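You operate a simulated robot arm through the tools that you are given. There is no shell and no other tool.

Carry out the task below with a simulated robot arm. There is one attempt and no reset: what you move stays moved.

Task
Change the water in the teal bowl, filling it to about its line.
Fine: old water in the sink, fresh from the water jug; bowl and jug go back where they stood; spill nothing. Set down upright: water jug.

Only the result counts: the job must be done as asked and must still hold three seconds after the hand-in. Knocking over, shifting, dropping, spilling or breaking anything else fails it.

Robot
A 7-joint arm with a two-finger parallel gripper, fixed in place. Base frame: the origin is on the floor under the middle of its stand, x ahead of it, y to its left, z up; the work surface is at about z = 0.91. Readings come in m, degrees, newtons and seconds.
It reaches about 1.247 m from its shoulder. Its first joint turns from -132.0 to 132.0 degrees. Payload 3.91 kg.
Tool frame: the origin (TCP) lies between the finger pads and is the grasp point; the fingertips stand 0.03 m ahead of it; z points along the fingers, y is the line along which they close. The gripper opens to 0.11 m. The fingers are 0.02 m wide and 0.01 m thick; the gripper's body (0.048 by 0.112 m) begins 0.055 m behind the TCP.
Orientation is that of the tool frame in the base frame, as a unit quaternion [w, x, y, z]. With the fingers straight down and closing along the base's y, the tool's x points along the base's -x, its y along +y and its z along -z.

Tools
- The arm moves only by the tool play_rows. Its argument "series" is one flat list of numbers, 7 for each row, row after row: the finger opening in m, from 0 to 0.11, then the shift along the tool's x, y, z in m, then the turn, a rotation vector about the tool's x, y, z in degrees. In form: [gripper, tx, ty, tz, wx, wy, wz, gripper, tx, ty, tz, wx, wy, wz, ...]. A call has 1 to 20 rows; each row shifts and turns the commanded pose from where the row before left it, along the tool's axes as they then stand. Each row takes 0.2 s and may step no farther than 0.05 m and 8.6 degrees from the row before; otherwise, or with a gripper value out of range, the whole call is refused. Where a pose cannot be reached the arm comes as near as it can. A force on the tool above 40 N (or 10 N above the force at the start of the call, whichever is more), or a blocked arm, ends the call early, and 0.2 s more pass. The fingers move at their own pace (about 0.108 m/s each) and stop on an object; they squeeze with about 20 N. The grip force told is the motor's: it shows also when the fingers shut on nothing. Time passes only in rows, and 0.2 s behind the last, so rows that do not move let the fingers close. The reply holds the time, the measured pose of the TCP, the force on the tool along the base axes, the opening and the grip force, in the units named above and with some noise, with the torque about the TCP (base axes, N m) and any sound that the robot's microphone picked up, and new pictures: "pictures" is both (left out), scene, wrist or none.
- Cameras (640 x 400 px; columns grow to the right, rows downward): "scene" is fixed at [0.3999, -0.5019, 1.6675]; the picture's right is [1.00, -0.01, 0.00], its down [-0.01, -0.50, -0.86] and it looks along [0.01, 0.86, -0.50] (base axes); focal length 360 px, centre (320, 200). "wrist" rides on the gripper at [0.072, 0.017, -0.103] in the tool frame; the picture's right is [-0.23, 0.97, 0.00], its down [-0.76, -0.18, -0.62] and it looks along [-0.61, -0.14, 0.78] (tool axes); focal length 222 px, centre (320, 200). There is no depth. A picture from a camera that has moved, and an enlarged one, comes with that camera's place and axes in the base frame and with its lens.
- zoom(camera, box): a new picture of the part [left, top, right, bottom] of that camera's present view, enlarged. The clock stands still meanwhile.
- job_done(): hands the job in; it is judged then, once.

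Nothing tells you positions but the pictures and the camera data. Unless the task says otherwise, let go and move clear before handing in.

The tools are called after ">>>" by a JSON object that holds its "op" and its "data". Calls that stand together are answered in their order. play_rows: Moves the arm, as the interface text tells. Its arguments: {"type":"object","properties":{"series":{"type":"array","items":{"type":"number"}},"pictures":{"type":"string","enum":["both","scene","wrist","none"]}},"required":["series"]} The other tools are called the same way: zoom (camera, box) takes an enlarged picture of a part of a camera's view; job_done () hands the job in.

At the start:

```text
clock: 0.0
position: [0.3224, 0.4933, 1.3264]
orientation: [0.0, -0.001, 1.0, 0.0]
force: [0.0, 0.1, 0.1]
moment: [0.01, 0.03, 0.0]
opening: 0.1101
gripper_force: 0.1
```

scene: 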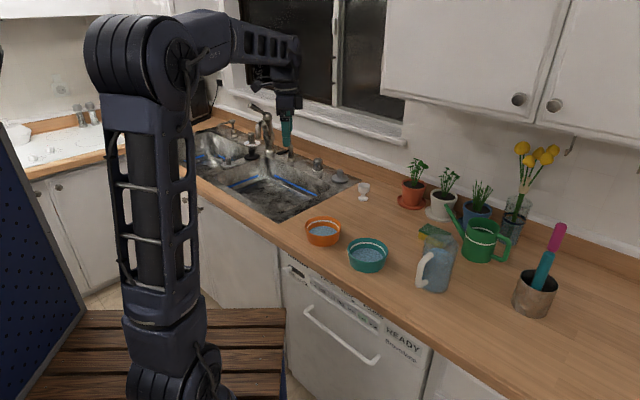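
wrist: 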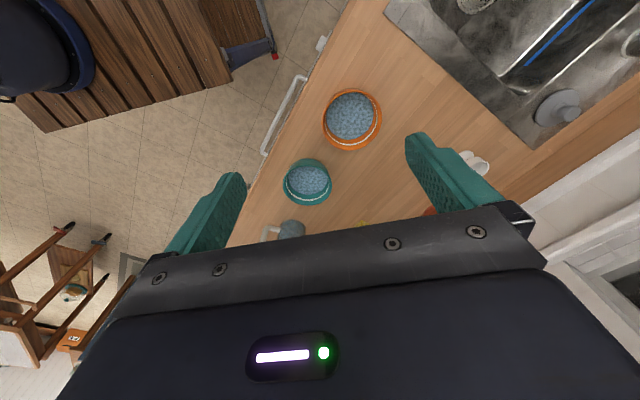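

I see the orange and teal bowls on the counter, the jug to the right of the teal bowl, and the sink to the left. I'll take enlarged views first to locate everything.

>>> {"op": "zoom", "data": {"camera": "scene", "box": [280, 190, 480, 315]}}

>>> {"op": "zoom", "data": {"camera": "scene", "box": [170, 100, 380, 231]}}

>>> {"op": "zoom", "data": {"camera": "scene", "box": [380, 130, 600, 330]}}

>>> {"op": "zoom", "data": {"camera": "wrist", "box": [240, 60, 440, 250]}}

```text
3.20 times, centred on (380, 252) of scene
camera zoom: at [0.3999, -0.5019, 1.6675], right [1.0, -0.01, 0.0], down [-0.01, -0.5, -0.86], along [0.01, 0.86, -0.5], focal length 1152 px, centre (128, 32)
```

zoom: 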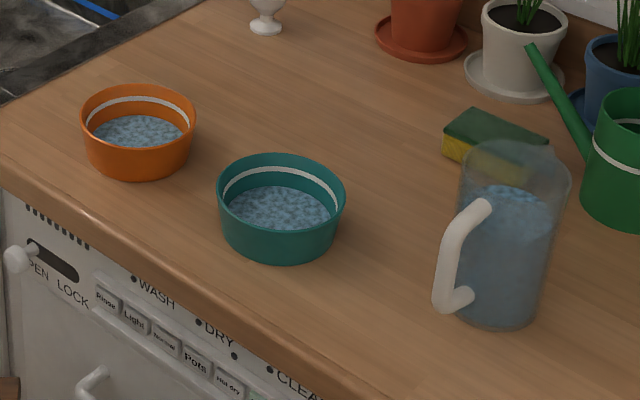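

```text
3.05 times, centred on (275, 166) of scene
camera zoom: at [0.3999, -0.5019, 1.6675], right [1.0, -0.01, 0.0], down [-0.01, -0.5, -0.86], along [0.01, 0.86, -0.5], focal length 1098 px, centre (457, 305)
```

zoom: 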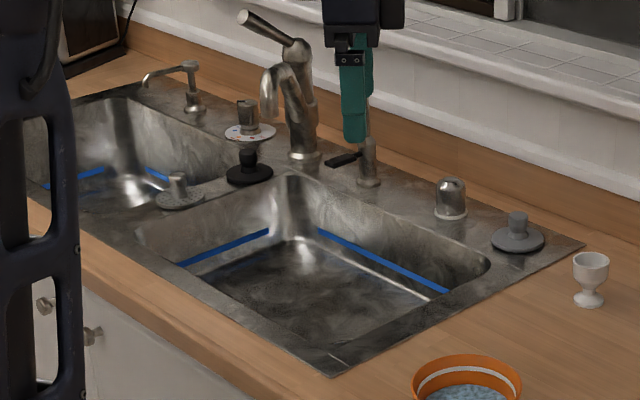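

```text
2.00 times, centred on (490, 230) of scene
camera zoom: at [0.3999, -0.5019, 1.6675], right [1.0, -0.01, 0.0], down [-0.01, -0.5, -0.86], along [0.01, 0.86, -0.5], focal length 720 px, centre (-20, 140)
```

zoom: 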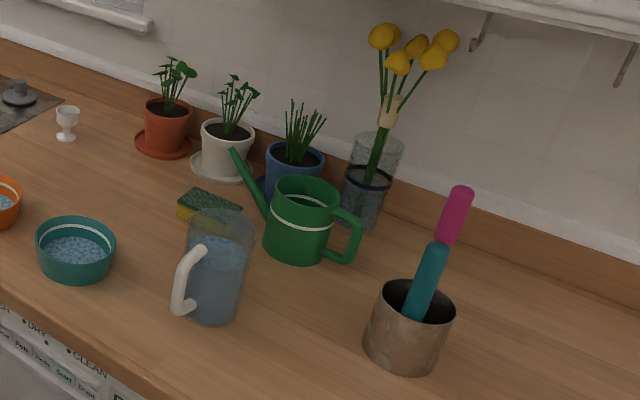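

```text
2.11 times, centred on (340, 155) of wrist
camera zoom: at [0.2506, 0.5101, 1.4285], right [0.23, 0.97, 0.0], down [0.76, -0.18, 0.62], along [0.61, -0.14, -0.78], focal length 468 px, centre (278, 295)
```

zoom: 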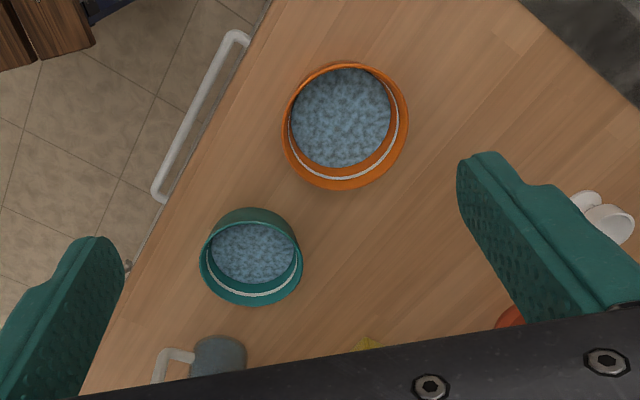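

I estimate the teal bowl at about (0.556, 0.409), the jug at about (0.742, 0.305), and the near sink basin around (0.2, 0.95). The counter runs at about 45° to the base axes. Next I'll turn the wrist to face the counter and move over between bowl and jug for a closer look.

>>> {"op": "play_rows", "data": {"series": [0.11, 0, 0, 0, 0, 0, -7.5, 0.11, 0, 0, 0, 0, 0, -7.5, 0.11, 0, 0, 0, 0, 0, -7.5, 0.11, 0, 0, 0, 0, 0, -7.5, 0.11, 0, 0, 0, 0, 0, -7.5, 0.11, 0, 0, 0, 0, 0, -7.5, 0.11, -0.003, -0.042, 0, 0, 0, 0, 0.11, -0.003, -0.042, 0, 0, 0, 0, 0.11, -0.003, -0.042, 0, 0, 0, 0, 0.11, -0.003, -0.042, 0, 0, 0, 0, 0.11, -0.003, -0.042, 0, 0, 0, 0, 0.11, -0.003, -0.042, 0, 0, 0, 0, 0.11, -0.003, -0.042, 0, 0, 0, 0, 0.11, -0.002, -0.044, 0, 0, 0, 0]}}

```text
clock: 3.0
position: [0.5765, 0.2711, 1.327]
orientation: [0.001, -0.383, 0.924, -0.001]
force: [-0.4, 0.1, 0.4]
moment: [-0.03, -0.02, 0.03]
opening: 0.1101
gripper_force: 0.0
camera wrist: at [0.5139, 0.2313, 1.4288], right [-0.53, 0.85, 0.0], down [0.66, 0.41, 0.62], along [0.53, 0.33, -0.78], focal length 222 px, centre (320, 200)
```

scene: 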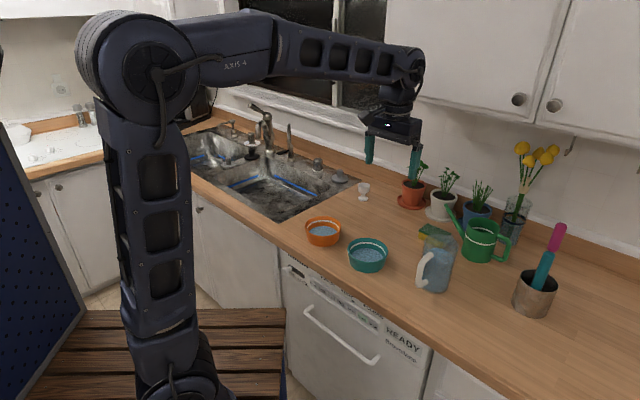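
wrist: 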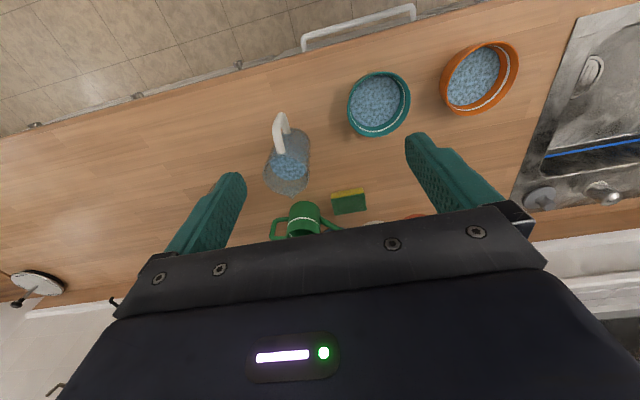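

>>> {"op": "zoom", "data": {"camera": "wrist", "box": [240, 100, 360, 220]}}

>>> {"op": "zoom", "data": {"camera": "wrist", "box": [320, 30, 440, 150]}}

>>> {"op": "zoom", "data": {"camera": "scene", "box": [390, 210, 480, 310]}}

>>> {"op": "zoom", "data": {"camera": "scene", "box": [320, 210, 420, 290]}}

```text
3.33 times, centred on (300, 160) of wrist
camera zoom: at [0.5139, 0.2313, 1.4288], right [-0.53, 0.85, 0.0], down [0.66, 0.41, 0.62], along [0.53, 0.33, -0.78], focal length 740 px, centre (387, 333)
```

zoom: 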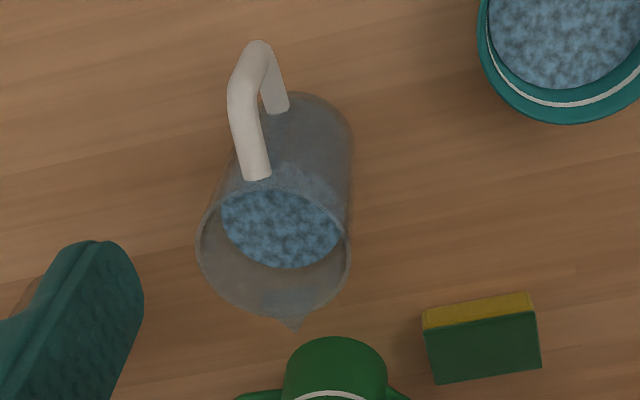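

```text
3.33 times, centred on (380, 90) of wrist
camera zoom: at [0.5139, 0.2313, 1.4288], right [-0.53, 0.85, 0.0], down [0.66, 0.41, 0.62], along [0.53, 0.33, -0.78], focal length 740 px, centre (120, 567)
```

zoom: 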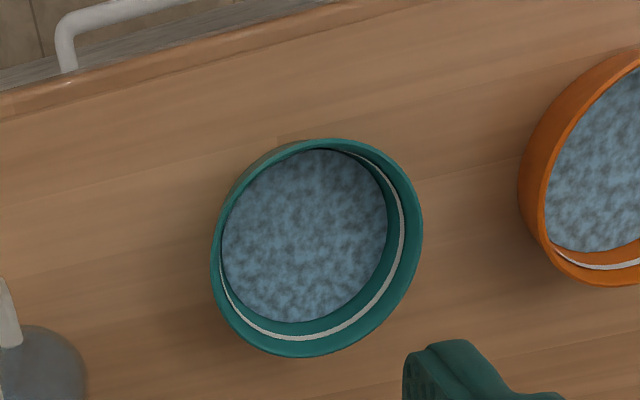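

```text
4.00 times, centred on (435, 260) of scene
camera zoom: at [0.3999, -0.5019, 1.6675], right [1.0, -0.01, 0.0], down [-0.01, -0.5, -0.86], along [0.01, 0.86, -0.5], focal length 1441 px, centre (-140, -40)
```

zoom: 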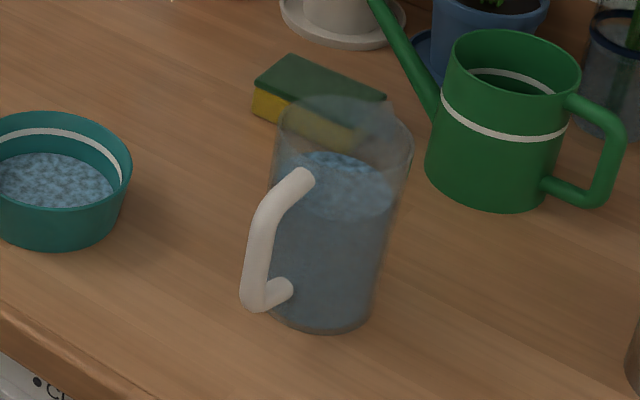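

```text
5.00 times, centred on (370, 250) of scene
camera zoom: at [0.3999, -0.5019, 1.6675], right [1.0, -0.01, 0.0], down [-0.01, -0.5, -0.86], along [0.01, 0.86, -0.5], focal length 1801 px, centre (70, -50)
```

zoom: 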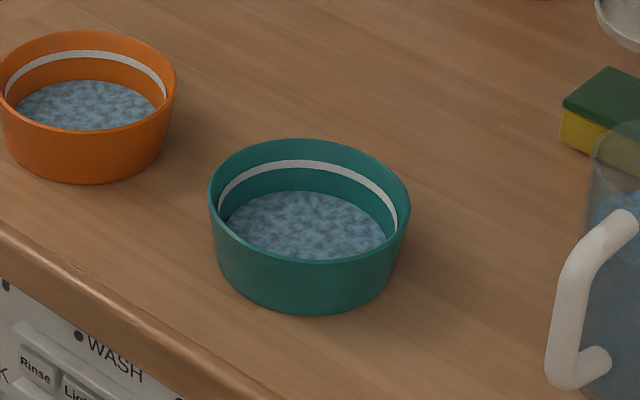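

The jug's handle faces the robot, and its spout faces the wall. The teal bowl is about 13 cm across and 5.5 cm high with flared walls, so I'll grip it by its far rim. Next I'll yaw 90° and hover above that rim.

>>> {"op": "play_rows", "data": {"series": [0.11, 0, 0, 0, 0, 0, -8.2, 0.11, 0, 0, 0, 0, 0, -8.2, 0.11, 0, 0, 0, 0, 0, -8.2, 0.11, 0, 0, 0, 0, 0, -8.2, 0.11, 0, 0, 0, 0, 0, -8.2, 0.11, 0, 0, 0, 0, 0, -8.2, 0.11, 0, 0, 0, 0, 0, -8.2, 0.11, 0, 0, 0, 0, 0, -8.2, 0.11, 0, 0, 0, 0, 0, -8.2, 0.11, 0, 0, 0, 0, 0, -8.2, 0.08, 0, 0, 0, 0, 0, -8.0, 0.05, -0.0175, -0.023, 0.03, 0, 0, 0, 0.05, -0.0175, -0.023, 0.03, 0, 0, 0, 0.05, -0.0175, -0.023, 0.03, 0, 0, 0, 0.05, -0.0175, -0.023, 0.03, 0, 0, 0, 0.05, -0.0175, -0.023, 0.03, 0, 0, 0, 0.05, -0.0175, -0.023, 0.03, 0, 0, 0, 0.05, 0, 0, 0, 0, 0, 0]}}

```text
clock: 6.8
position: [0.6007, 0.4442, 1.1473]
orientation: [-0.001, 0.924, -0.382, 0.001]
force: [0.0, 0.4, 0.5]
moment: [0.01, -0.01, 0.0]
opening: 0.0502
gripper_force: 0.1
camera wrist: at [0.6406, 0.3794, 1.2488], right [-0.85, -0.53, 0.0], down [-0.41, 0.66, 0.62], along [-0.33, 0.53, -0.78], focal length 222 px, centre (320, 200)
```

scene: 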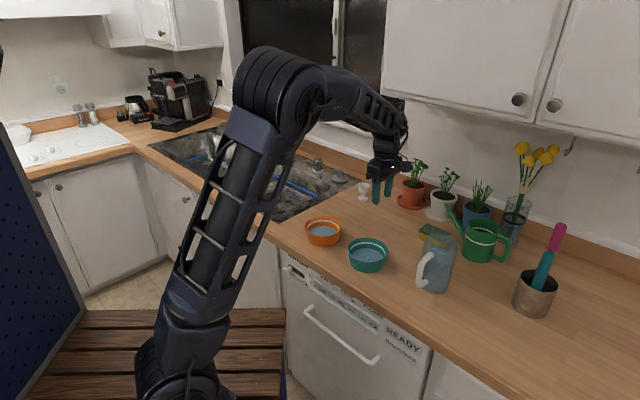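
wrist: 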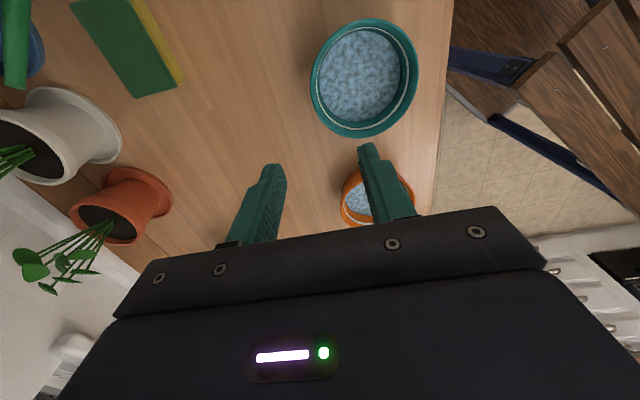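

The gripper is hovering and aligned, with the teal bowl visible in the wrist view. I'll zoom in to refine the bowl's position.

>>> {"op": "zoom", "data": {"camera": "wrist", "box": [290, 0, 440, 150]}}

>>> {"op": "zoom", "data": {"camera": "scene", "box": [335, 225, 405, 285]}}

```text
2.67 times, centred on (365, 75) of wrist
camera zoom: at [0.6406, 0.3794, 1.2488], right [-0.85, -0.53, 0.0], down [-0.41, 0.66, 0.62], along [-0.33, 0.53, -0.78], focal length 592 px, centre (200, 533)
```

zoom: 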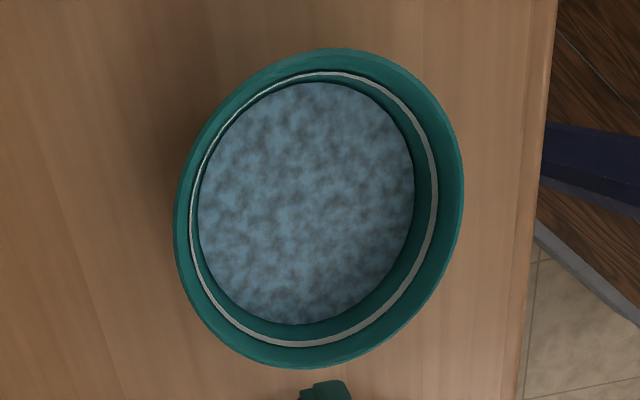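

```text
6.67 times, centred on (370, 255) of scene
camera zoom: at [0.3999, -0.5019, 1.6675], right [1.0, -0.01, 0.0], down [-0.01, -0.5, -0.86], along [0.01, 0.86, -0.5], focal length 2401 px, centre (-13, -167)
```

zoom: 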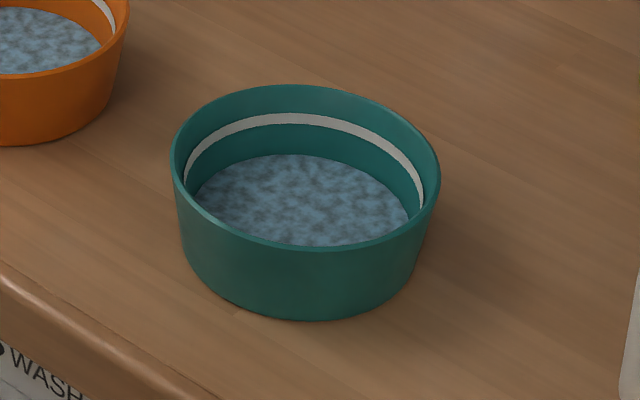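

My refined estimate puts the bowl centre at about (0.567, 0.400), with the rim at z≈0.961. I'll descend to just above the far rim, lean to match the wall flare, then check alignment.

>>> {"op": "play_rows", "data": {"series": [0.05, 0.002, -0.001, 0.032, 0, 0, 0, 0.05, 0.002, -0.001, 0.032, 0, 0, 0, 0.05, 0.002, -0.001, 0.032, 0, 0, 0, 0.05, 0.001, -0.001, 0.031, 0, 0, 0, 0.05, 0, 0, 0, -5.5, 0, 0, 0.05, 0, 0, 0, -5.5, 0, 0, 0.05, 0, 0, 0, 0, 0, 0]}}

>>> {"op": "zoom", "data": {"camera": "wrist", "box": [200, 0, 480, 220]}}

>>> {"op": "zoom", "data": {"camera": "scene", "box": [320, 170, 440, 290]}}

```text
clock: 8.4
position: [0.6096, 0.4415, 1.019]
orientation: [0.089, 0.92, -0.38, -0.037]
force: [-0.5, 0.3, 0.1]
moment: [0.02, 0.03, 0.03]
opening: 0.0504
gripper_force: 0.2
camera wrist: at [0.6625, 0.3911, 1.1228], right [-0.84, -0.52, 0.19], down [-0.33, 0.75, 0.58], along [-0.44, 0.42, -0.79], focal length 222 px, centre (320, 200)
```

scene: 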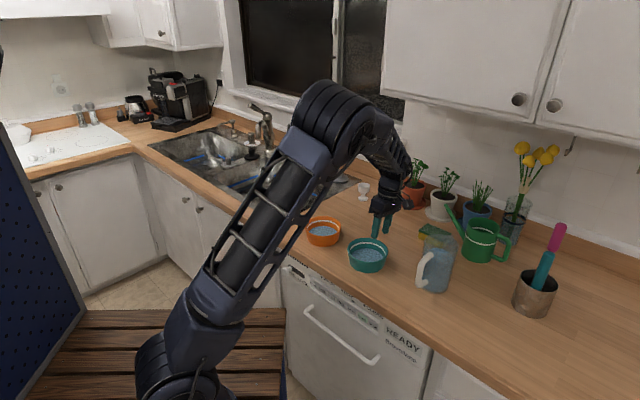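
wrist: 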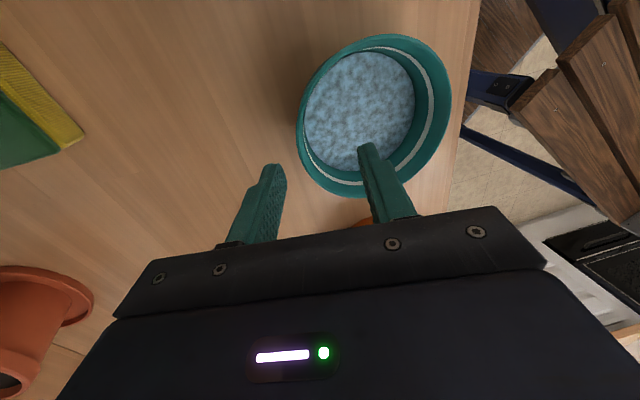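

```text
1.82 times, centred on (340, 110) of wrist
camera zoom: at [0.6625, 0.3911, 1.1228], right [-0.84, -0.52, 0.19], down [-0.33, 0.75, 0.58], along [-0.44, 0.42, -0.79], focal length 404 px, centre (284, 364)
```

zoom: 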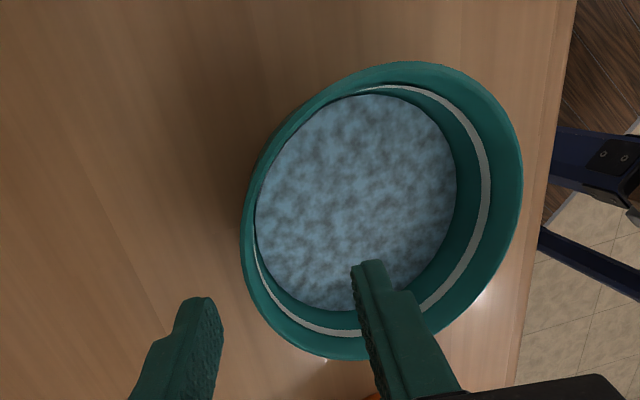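

```text
3.33 times, centred on (380, 230) of scene
camera zoom: at [0.3999, -0.5019, 1.6675], right [1.0, -0.01, 0.0], down [-0.01, -0.5, -0.86], along [0.01, 0.86, -0.5], focal length 1200 px, centre (120, 100)
```

zoom: 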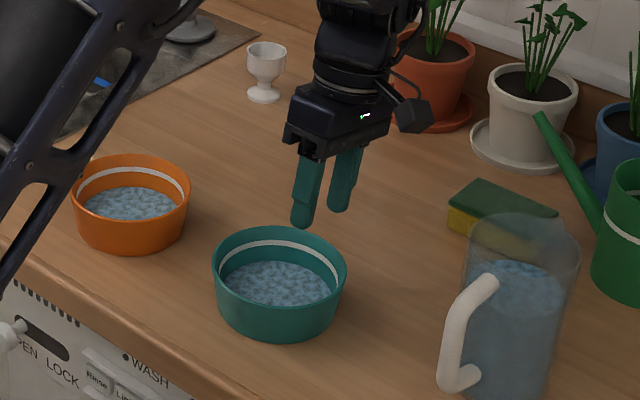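

The rim sits between the fingers' closing positions. I'll lower straight down so one finger goes inside and one outside the wall.

>>> {"op": "play_rows", "data": {"series": [0.05, 0.001, -0.0045, 0.0216, 0, 0, 0, 0.05, 0.001, -0.0045, 0.0216, 0, 0, 0, 0.05, 0.001, -0.0045, 0.0206, 0, 0, 0, 0.05, 0, 0, 0, 0, 0, 0]}}

>>> {"op": "zoom", "data": {"camera": "wrist", "box": [200, 0, 520, 220]}}

>>> {"op": "zoom", "data": {"camera": "scene", "box": [320, 200, 420, 290]}}

```text
clock: 9.4
position: [0.6114, 0.4385, 0.9545]
orientation: [0.088, 0.919, -0.382, -0.036]
force: [-0.5, 0.3, -1.2]
moment: [0.03, -0.02, -0.03]
opening: 0.0502
gripper_force: 0.1
camera wrist: at [0.6657, 0.3894, 1.0573], right [-0.84, -0.51, 0.19], down [-0.33, 0.75, 0.58], along [-0.44, 0.42, -0.79], focal length 222 px, centre (320, 200)
```

scene: 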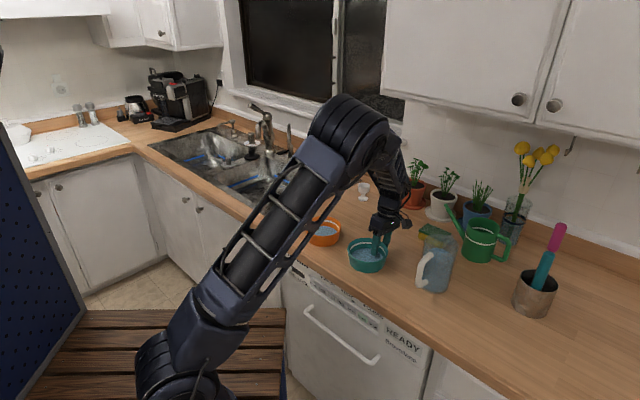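
wrist: 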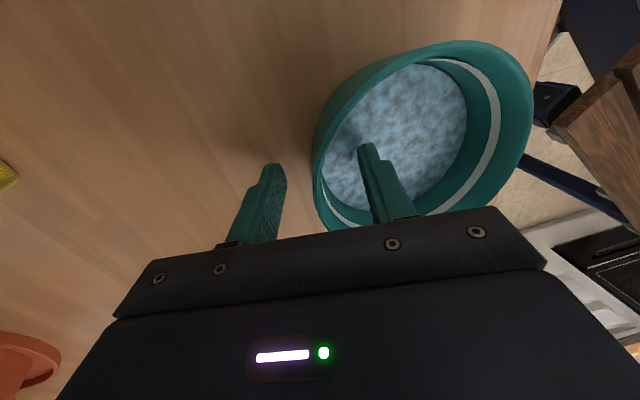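

```text
1.82 times, centred on (360, 110) of wrist
camera zoom: at [0.6657, 0.3894, 1.0573], right [-0.84, -0.51, 0.19], down [-0.33, 0.75, 0.58], along [-0.44, 0.42, -0.79], focal length 404 px, centre (247, 364)
```

zoom: 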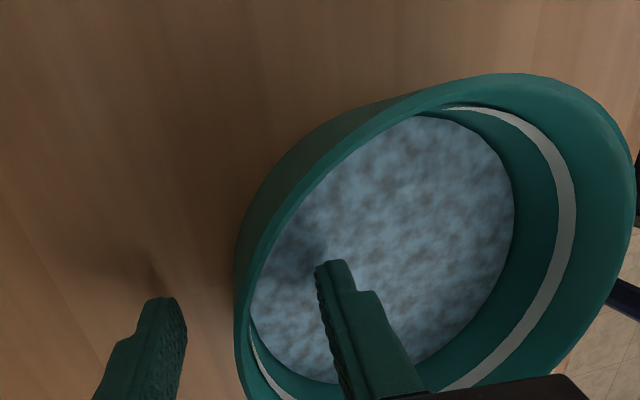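

```text
4.44 times, centred on (370, 245) of scene
camera zoom: at [0.3999, -0.5019, 1.6675], right [1.0, -0.01, 0.0], down [-0.01, -0.5, -0.86], along [0.01, 0.86, -0.5], focal length 1601 px, centre (98, 0)
```

zoom: 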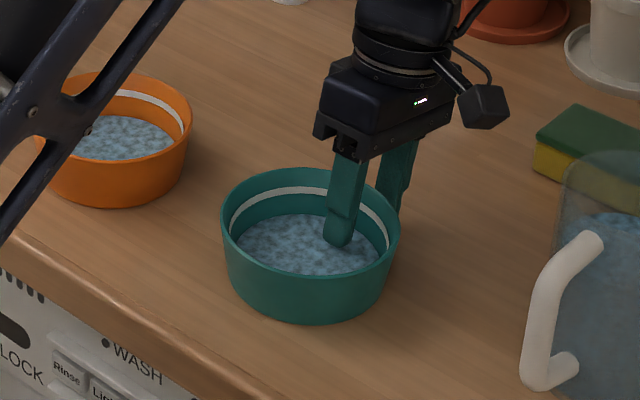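

The rim is nicely centred between the fingers, so I'll close on the wall.

>>> {"op": "play_rows", "data": {"series": [0.03, 0, 0, 0, 0, 0, 0, 0.015, 0, 0, 0, 0, 0, 0, 0.0, 0, 0, 0, 0, 0, 0, 0.0, 0, 0, 0, 0, 0, 0, 0.0, 0, 0, 0, 0, 0, 0]}}

>>> {"op": "zoom", "data": {"camera": "scene", "box": [320, 200, 420, 290]}}

```text
clock: 10.6
position: [0.611, 0.4395, 0.9546]
orientation: [0.089, 0.92, -0.38, -0.037]
force: [-1.4, -0.3, 0.6]
moment: [-0.02, -0.07, -0.03]
opening: 0.0054
gripper_force: 19.8
camera wrist: at [0.6657, 0.3894, 1.0574], right [-0.84, -0.51, 0.19], down [-0.33, 0.75, 0.58], along [-0.44, 0.42, -0.79], focal length 222 px, centre (320, 200)
```

scene: 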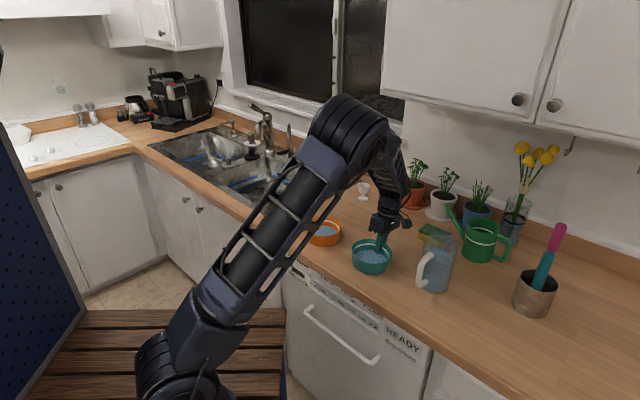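
wrist: 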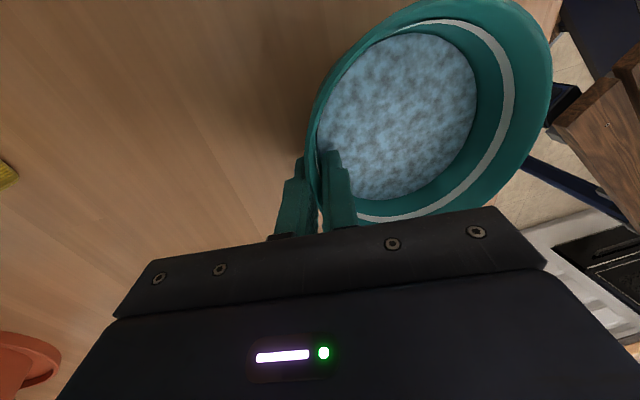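

```text
4.44 times, centred on (370, 245) of scene
camera zoom: at [0.3999, -0.5019, 1.6675], right [1.0, -0.01, 0.0], down [-0.01, -0.5, -0.86], along [0.01, 0.86, -0.5], focal length 1601 px, centre (98, 0)
```

zoom: 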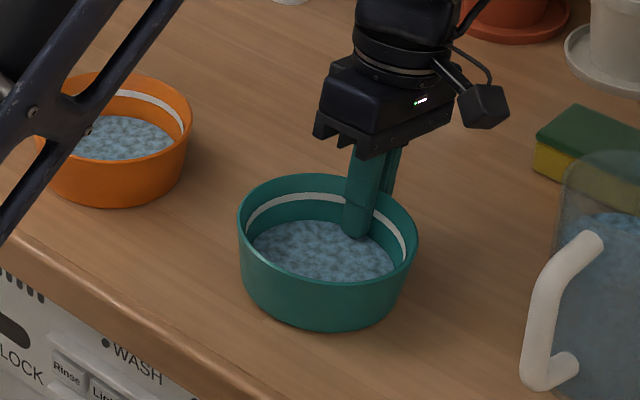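

The bowl is gripped (5 mm wall), and closing nudged it about 1.6 cm to the right, which I'll undo when returning it. I'll lift slowly now.

>>> {"op": "play_rows", "data": {"series": [0.0, 0, 0.0019, -0.0098, 0, 0, 0, 0.0, 0, 0.0029, -0.0147, 0, 0, 0, 0.0, 0, 0.0038, -0.0196, 0, 0, 0, 0.0, 0, 0.0048, -0.0245, 0, 0, 0, 0.0, 0, 0.0048, -0.0245, 0, 0, 0, 0.0, 0, 0.0048, -0.0245, 0, 0, 0, 0.0, 0, 0.0038, -0.0196, 0, 0, 0, 0.0, 0, 0.0019, -0.0098, 0, 0, 0, 0.0, 0, 0, 0, 0, 0, 0]}}

>>> {"op": "zoom", "data": {"camera": "scene", "box": [320, 130, 440, 240]}}

```text
clock: 12.6
position: [0.6119, 0.4394, 1.1036]
orientation: [0.088, 0.92, -0.38, -0.036]
force: [0.8, 0.7, -1.1]
moment: [0.07, -0.06, 0.02]
opening: 0.0056
gripper_force: 19.5
camera wrist: at [0.6658, 0.3897, 1.2071], right [-0.84, -0.51, 0.19], down [-0.33, 0.75, 0.58], along [-0.44, 0.42, -0.79], focal length 222 px, centre (320, 200)
```

scene: 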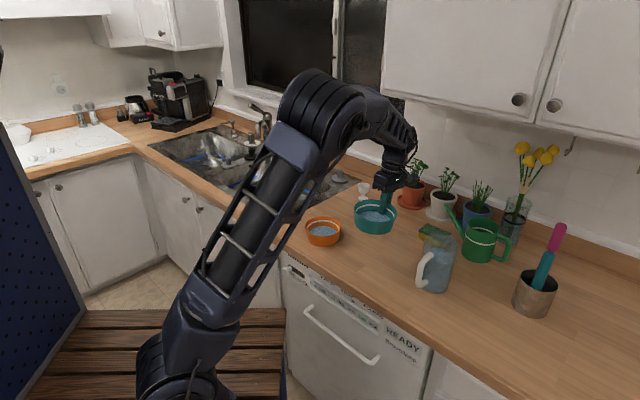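
wrist: 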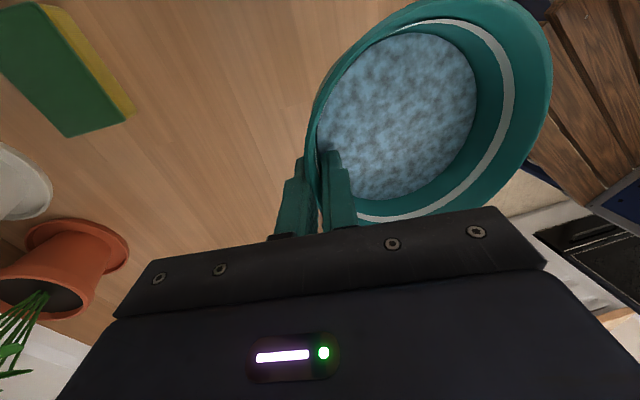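

```text
3.64 times, centred on (380, 185) of scene
camera zoom: at [0.3999, -0.5019, 1.6675], right [1.0, -0.01, 0.0], down [-0.01, -0.5, -0.86], along [0.01, 0.86, -0.5], focal length 1310 px, centre (102, 254)
```

zoom: 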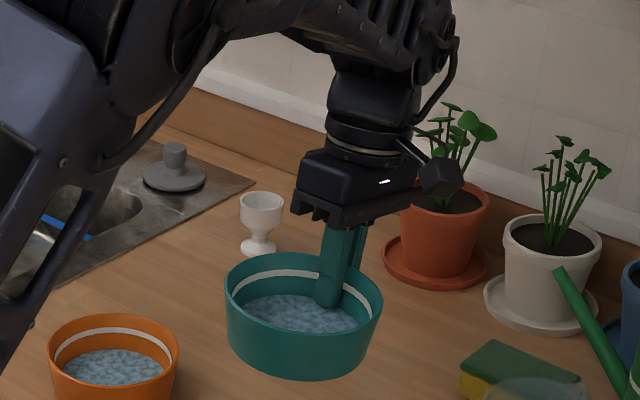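

The bowl hangs level and no water was lost. I'll carry it left over the near sink basin.

>>> {"op": "play_rows", "data": {"series": [0, -0.012, -0.0023, -0.0005, 0, 0, 0, 0, -0.022, -0.0043, -0.0008, 0, 0, 0, 0, -0.032, -0.0062, -0.0012, 0, 0, 0, 0, -0.032, -0.0062, -0.0012, 0, 0, 0, 0, -0.032, -0.0062, -0.0012, 0, 0, 0, 0, -0.032, -0.0062, -0.0012, 0, 0, 0, 0, -0.032, -0.0062, -0.0012, 0, 0, 0, 0, -0.032, -0.0062, -0.0012, 0, 0, 0, 0, -0.032, -0.0062, -0.0012, 0, 0, 0, 0, -0.032, -0.0062, -0.0012, 0, 0, 0, 0, -0.032, -0.0062, -0.0012, 0, 0, 0, 0, -0.032, -0.0062, -0.0012, 0, 0, 0, 0, -0.032, -0.0062, -0.0012, 0, 0, 0, 0, -0.032, -0.0062, -0.0012, 0, 0, 0, 0, -0.032, -0.0062, -0.0012, 0, 0, 0, 0, -0.032, -0.0062, -0.0012, 0, 0, 0, 0, -0.032, -0.0062, -0.0012, 0, 0, 0, 0, -0.022, -0.0043, -0.0008, 0, 0, 0, 0, -0.012, -0.0023, -0.0005, 0, 0, 0, 0, 0, 0, 0, 0, 0, 0]}}

>>> {"op": "zoom", "data": {"camera": "scene", "box": [160, 80, 360, 240]}}

```text
clock: 16.8
position: [0.3069, 0.8853, 1.1047]
orientation: [0.089, 0.92, -0.38, -0.037]
force: [0.0, -0.4, -1.5]
moment: [0.08, -0.06, 0.03]
opening: 0.0054
gripper_force: 20.4
out of reach, approached as far as the arm can: row 18, 19
camera wrist: at [0.3612, 0.8357, 1.2088], right [-0.84, -0.52, 0.19], down [-0.33, 0.75, 0.58], along [-0.44, 0.42, -0.79], focal length 222 px, centre (320, 200)
```

scene: 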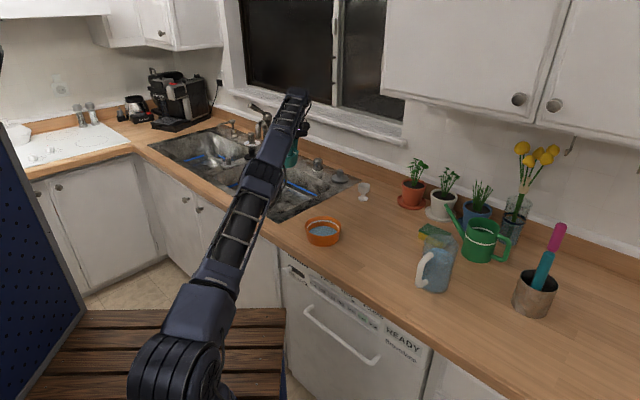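
wrist: 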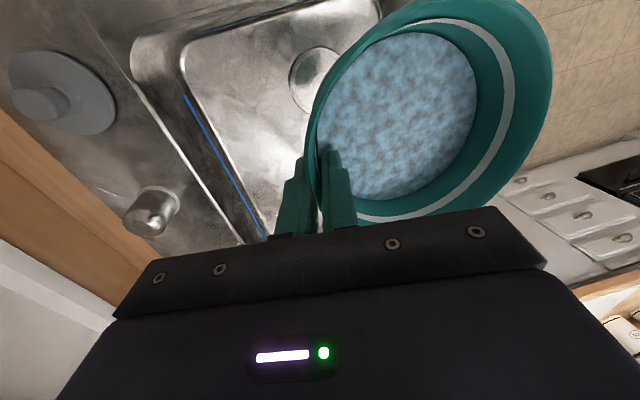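

```text
2.50 times, centred on (260, 160) of scene
camera zoom: at [0.3999, -0.5019, 1.6675], right [1.0, -0.01, 0.0], down [-0.01, -0.5, -0.86], along [0.01, 0.86, -0.5], focal length 900 px, centre (470, 300)
```

zoom: 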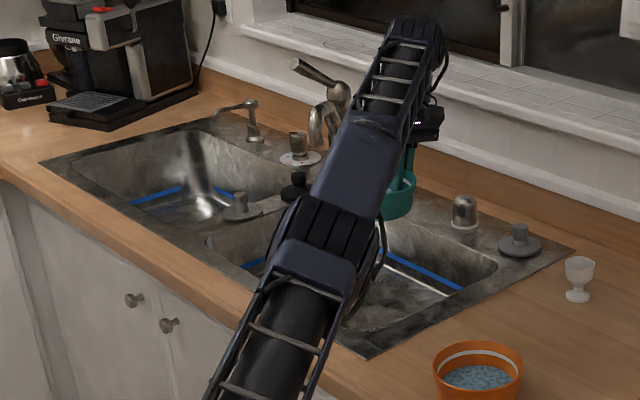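

The arm hit its reach limit slightly short, but the bowl is over the basin. I'll pull back a little toward the front to find out how the commanded pose was treated.

>>> {"op": "play_rows", "data": {"series": [0, 0, 0.0164, 0.0032, 0, 0, 0, 0, 0, 0.0164, 0.0032, 0, 0, 0, 0, 0, 0.0164, 0.0032, 0, 0, 0, 0, 0, 0, 0, 0, 0, 0]}}

```text
clock: 17.8
position: [0.2726, 0.8505, 1.1061]
orientation: [0.089, 0.92, -0.381, -0.037]
force: [0.1, 0.7, -1.0]
moment: [0.09, -0.02, 0.0]
opening: 0.0052
gripper_force: 19.8
camera wrist: at [0.3262, 0.8002, 1.2089], right [-0.84, -0.51, 0.19], down [-0.33, 0.75, 0.58], along [-0.44, 0.42, -0.79], focal length 222 px, centre (320, 200)
```

scene: 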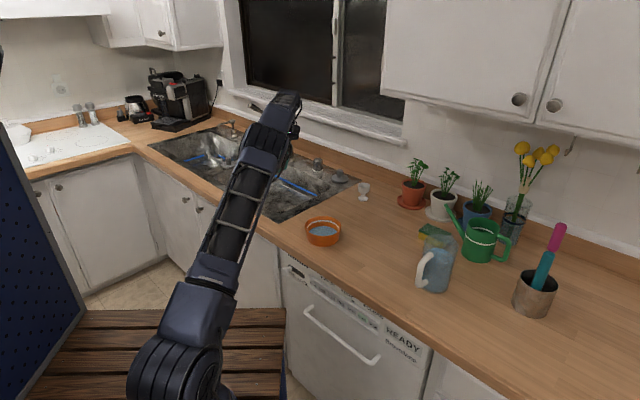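
wrist: 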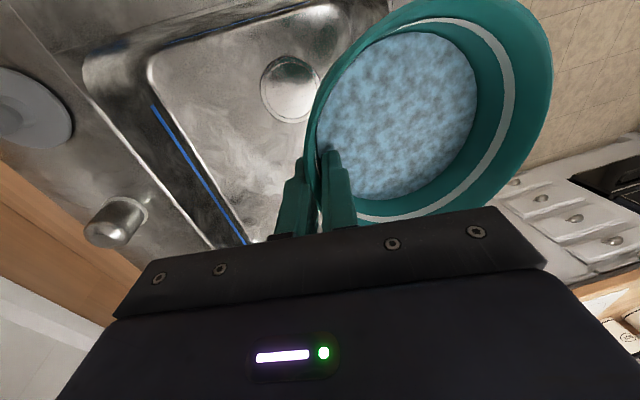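

The commanded pose follows the arm, so I can keep working from here. I'll check exactly where the basin edges are relative to the bowl.

>>> {"op": "zoom", "data": {"camera": "wrist", "box": [0, 0, 640, 240]}}

>>> {"op": "zoom", "data": {"camera": "scene", "box": [130, 80, 370, 240]}}

```text
1.00 times, centred on (320, 120) of wrist (not enlarged: the box is as wide or as high as the picture)
camera zoom: at [0.3262, 0.8002, 1.2089], right [-0.84, -0.51, 0.19], down [-0.33, 0.75, 0.58], along [-0.44, 0.42, -0.79], focal length 222 px, centre (320, 280)
```

zoom: 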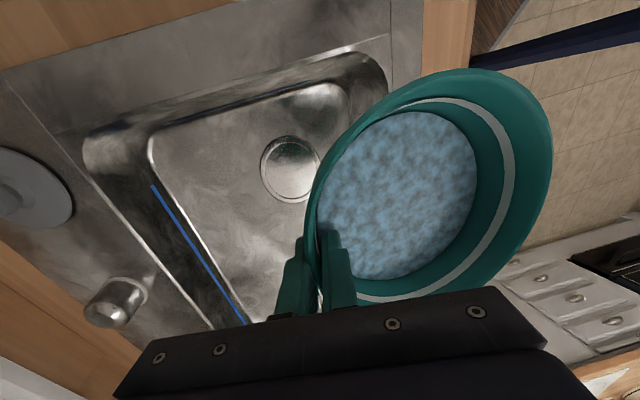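

```text
2.50 times, centred on (250, 160) of scene
camera zoom: at [0.3999, -0.5019, 1.6675], right [1.0, -0.01, 0.0], down [-0.01, -0.5, -0.86], along [0.01, 0.86, -0.5], focal length 900 px, centre (495, 300)
```

zoom: 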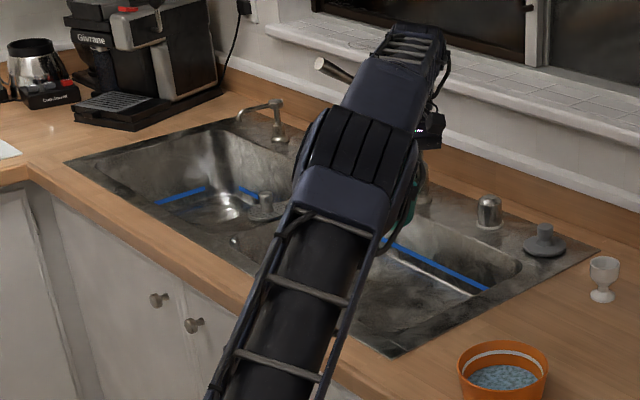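

The basin opening spans n'≈0.66–0.98 and u'≈−0.31 to −0.79, and the bowl is inside that. I'll shift slightly further over the basin, then start tilting the bowl toward the front so the water falls in.

>>> {"op": "play_rows", "data": {"series": [0, -0.02, -0.0098, -0.0019, 0, 0, 0, 0, -0.02, -0.0098, -0.0019, 0, 0, 0, 0, 0, -0.006, 0, 5, 0, 0, 0, 0, -0.006, 0, 5, 0, 0, 0, 0, -0.006, 0, 5, 0, 0, 0, 0, -0.006, 0, 5, 0, 0, 0, 0, 0, 0, 0, 0, 0]}}

```text
clock: 19.4
position: [0.2737, 0.909, 1.1036]
orientation: [-0.073, 0.921, -0.381, 0.03]
force: [-0.6, 0.1, -2.3]
moment: [0.08, -0.08, 0.01]
opening: 0.005
gripper_force: 19.4
camera wrist: at [0.3025, 0.8341, 1.2017], right [-0.84, -0.52, -0.15], down [-0.48, 0.59, 0.64], along [-0.24, 0.61, -0.75], focal length 222 px, centre (320, 200)
```

scene: 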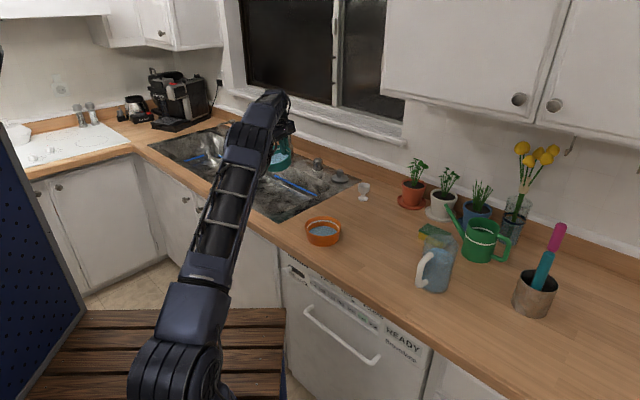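
wrist: 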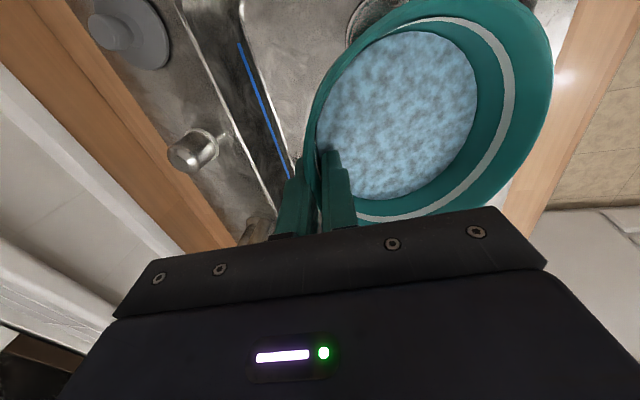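

The bowl is tilted about 20° and still over the basin. I'll continue tilting to let it pour.

>>> {"op": "play_rows", "data": {"series": [0, 0, 0, 0, 5, 0, 0, 0, 0, 0, 0, 5, 0, 0, 0, 0, 0, 0, 5, 0, 0, 0, 0, 0, 0, 5, 0, 0, 0, 0, 0, 0, 5, 0, 0, 0, 0, 0, 0, 5, 0, 0, 0, 0, 0, 0, 5, 0, 0, 0, 0, 0, 0, 0, 0, 0]}}

```text
clock: 21.2
position: [0.2735, 0.9096, 1.1036]
orientation: [-0.346, 0.857, -0.355, 0.143]
force: [0.4, 0.2, -2.4]
moment: [0.03, 0.0, 0.0]
opening: 0.005
gripper_force: 20.0
camera wrist: at [0.2666, 0.7979, 1.1649], right [-0.66, -0.33, -0.68], down [-0.75, 0.32, 0.57], along [0.03, 0.89, -0.46], focal length 222 px, centre (320, 200)
```

scene: 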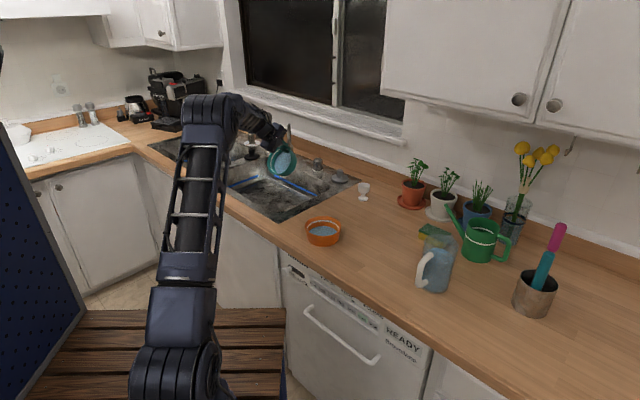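
wrist: 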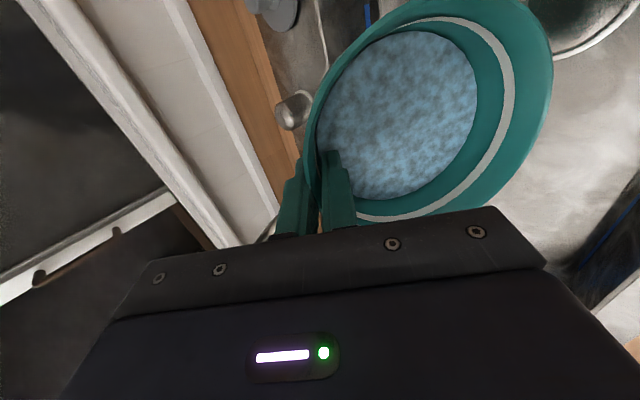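

>>> {"op": "zoom", "data": {"camera": "scene", "box": [230, 110, 350, 220]}}

>>> {"op": "zoom", "data": {"camera": "wrist", "box": [280, 0, 560, 220]}}

```text
3.64 times, centred on (290, 165) of scene
camera zoom: at [0.3999, -0.5019, 1.6675], right [1.0, -0.01, 0.0], down [-0.01, -0.5, -0.86], along [0.01, 0.86, -0.5], focal length 1310 px, centre (429, 327)
```

zoom: 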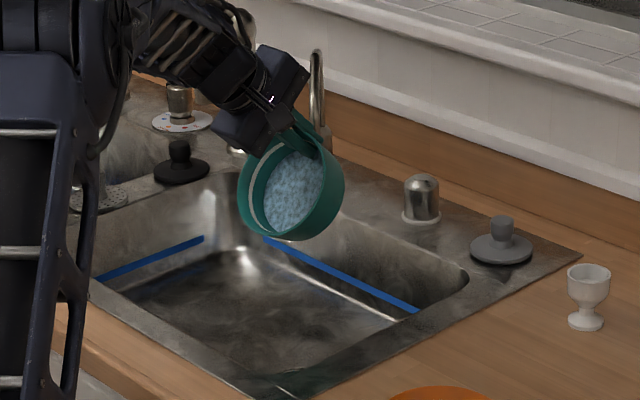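

```text
1.82 times, centred on (420, 110) of wrist
camera zoom: at [0.2666, 0.7979, 1.1649], right [-0.66, -0.33, -0.68], down [-0.75, 0.32, 0.57], along [0.03, 0.89, -0.46], focal length 404 px, centre (138, 364)
```

zoom: 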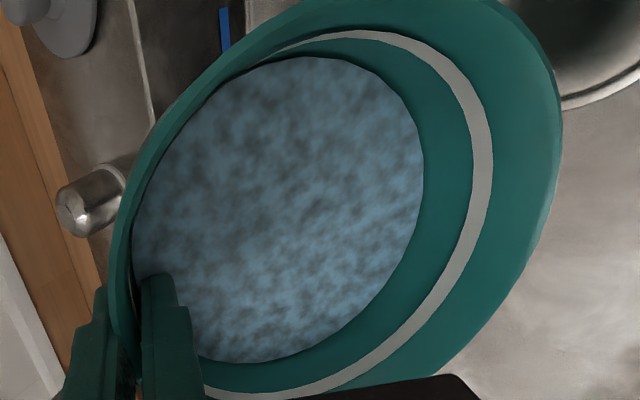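

The bowl hasn't started emptying at about 55°, so I'll keep tilting past horizontal.

>>> {"op": "play_rows", "data": {"series": [0, 0, 0, 0, 5, 0, 0, 0, 0, 0, 0, 5, 0, 0, 0, 0, 0, 0, 5, 0, 0, 0, 0, 0, 0, 5, 0, 0, 0, 0, 0, 0, 5, 0, 0, 0, 0, 0, 0, 5, 0, 0, 0, 0, 0, 0, 0, 0, 0]}}

>>> {"op": "zoom", "data": {"camera": "scene", "box": [200, 90, 360, 220]}}

```text
clock: 22.8
position: [0.2738, 0.9083, 1.1042]
orientation: [-0.557, 0.737, -0.305, 0.23]
force: [-0.4, -0.2, -2.2]
moment: [-0.03, 0.02, -0.01]
opening: 0.0052
gripper_force: 20.2
camera wrist: at [0.2524, 0.7834, 1.1146], right [-0.35, -0.03, -0.94], down [-0.93, 0.15, 0.34], along [0.13, 0.99, -0.08], focal length 222 px, centre (320, 200)
```

scene: 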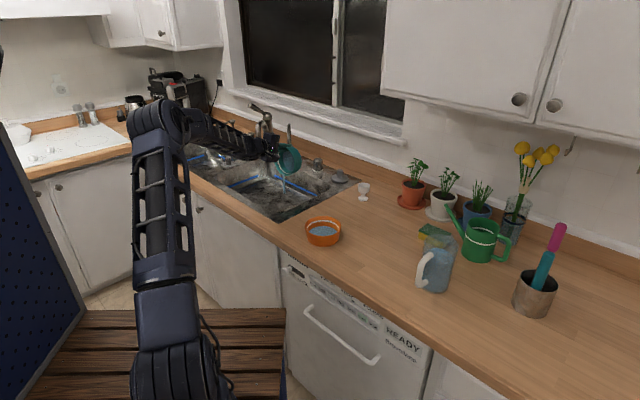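
wrist: 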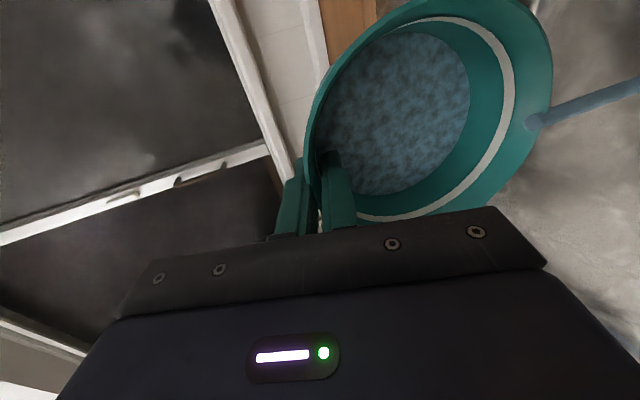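

```text
3.08 times, centred on (280, 155) of scene
camera zoom: at [0.3999, -0.5019, 1.6675], right [1.0, -0.01, 0.0], down [-0.01, -0.5, -0.86], along [0.01, 0.86, -0.5], focal length 1108 px, centre (443, 338)
```

zoom: 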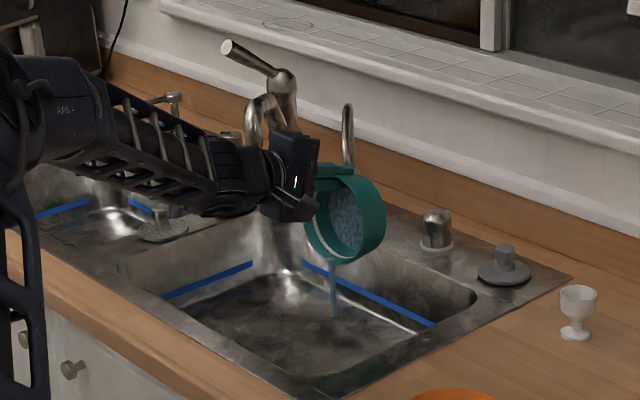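

Water is streaming into the basin. I'll tilt further and hold until it is empty.

>>> {"op": "play_rows", "data": {"series": [0, 0, 0, 0, 4, 0, 0, 0, 0, 0, 0, 4, 0, 0, 0, 0, 0, 0, 4, 0, 0, 0, 0, 0, 0, 4, 0, 0, 0, 0, 0, 0, 4, 0, 0, 0, 0, 0, 0, 0, 0, 0, 0, 0, 0, 0, 0, 0, 0, 0, 0, 0, 0, 0, 0, 0, 0, 0, 0, 0, 0, 0, 0, 0, 0, 0, 0, 0, 0, 0]}}

>>> {"op": "zoom", "data": {"camera": "scene", "box": [200, 90, 360, 220]}}

```text
clock: 25.0
position: [0.2736, 0.9094, 1.1043]
orientation: [0.676, -0.63, 0.262, -0.279]
force: [0.2, -0.1, -1.6]
moment: [-0.08, 0.07, 0.01]
opening: 0.005
gripper_force: 19.9
camera wrist: at [0.2535, 0.7851, 1.0782], right [-0.11, 0.21, -0.97], down [-0.99, 0.09, 0.13], along [0.12, 0.97, 0.2], focal length 222 px, centre (320, 200)
```

scene: 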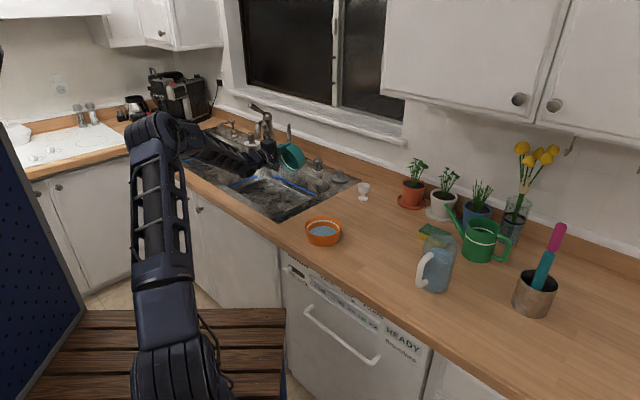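
wrist: 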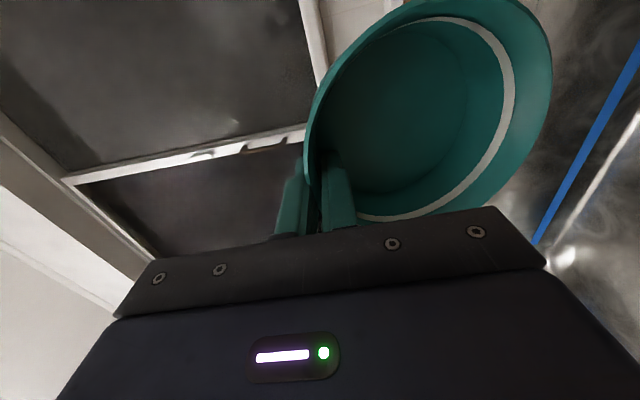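

```text
3.08 times, centred on (280, 155) of scene
camera zoom: at [0.3999, -0.5019, 1.6675], right [1.0, -0.01, 0.0], down [-0.01, -0.5, -0.86], along [0.01, 0.86, -0.5], focal length 1108 px, centre (443, 338)
```

zoom: 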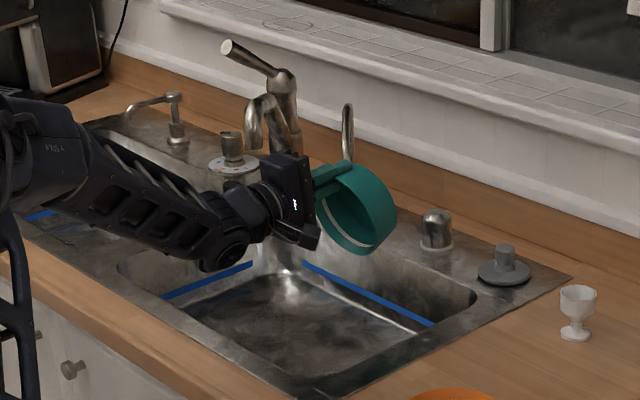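

The bowl is empty. I'll rotate it back upright, pulling in slightly to stay within reach.

>>> {"op": "play_rows", "data": {"series": [0, 0, 0, 0, 0, 0, 0, 0, 0, 0, 0, 0, 0, 0, 0, 0, 0, 0, -8, 0, 0, 0, 0, 0, 0, -8, 0, 0, 0, 0, 0, 0, -8, 0, 0, 0, 0, 0, 0, -8, 0, 0, 0, 0, 0, 0, -8, 0, 0, 0, 0, 0, 0, -8, 0, 0, 0, 0, 0, 0, -8, 0, 0, 0, 0, 0, 0, -8, 0, 0, 0, 0, 0, 0, -8, 0, 0, 0, 0, 0, 0, -8, 0, 0, 0, 0, 0.015, 0, -8, 0, 0, 0, 0, 0.015, 0, -8, 0, 0, 0, 0, 0.015, 0, -4.5, 0, 0, 0, 0, 0.015, 0, -4.5, 0, 0, 0, 0, 0, 0, 0, 0, 0]}}

>>> {"op": "zoom", "data": {"camera": "scene", "box": [200, 90, 360, 220]}}

```text
clock: 28.6
position: [0.2318, 0.8659, 1.1]
orientation: [0.09, 0.92, -0.38, -0.037]
force: [-0.1, -0.3, -1.6]
moment: [0.08, -0.07, 0.02]
opening: 0.0048
gripper_force: 19.6
camera wrist: at [0.2859, 0.8175, 1.2036], right [-0.84, -0.52, 0.19], down [-0.33, 0.75, 0.58], along [-0.44, 0.42, -0.79], focal length 222 px, centre (320, 200)
```

scene: 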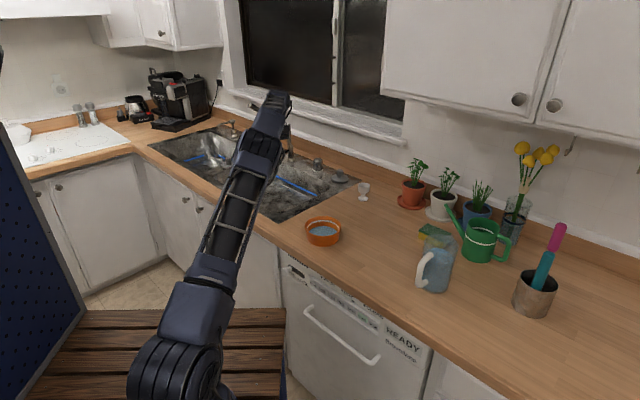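
wrist: 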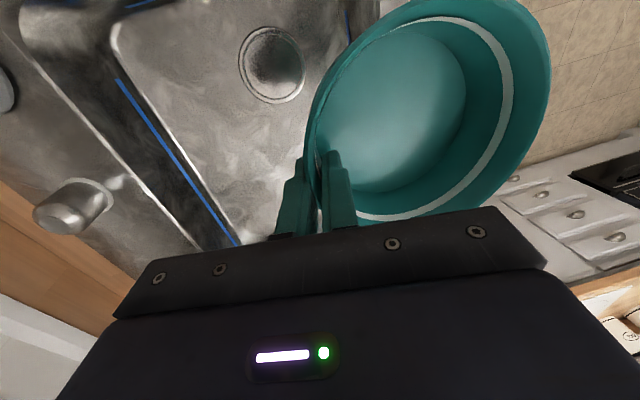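

```text
3.08 times, centred on (280, 155) of scene
camera zoom: at [0.3999, -0.5019, 1.6675], right [1.0, -0.01, 0.0], down [-0.01, -0.5, -0.86], along [0.01, 0.86, -0.5], focal length 1108 px, centre (443, 338)
```

zoom: 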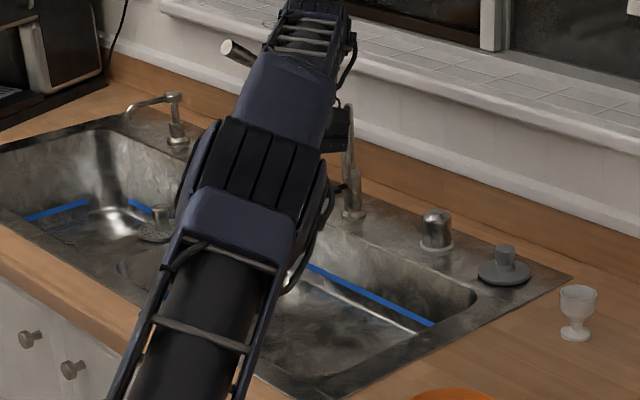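

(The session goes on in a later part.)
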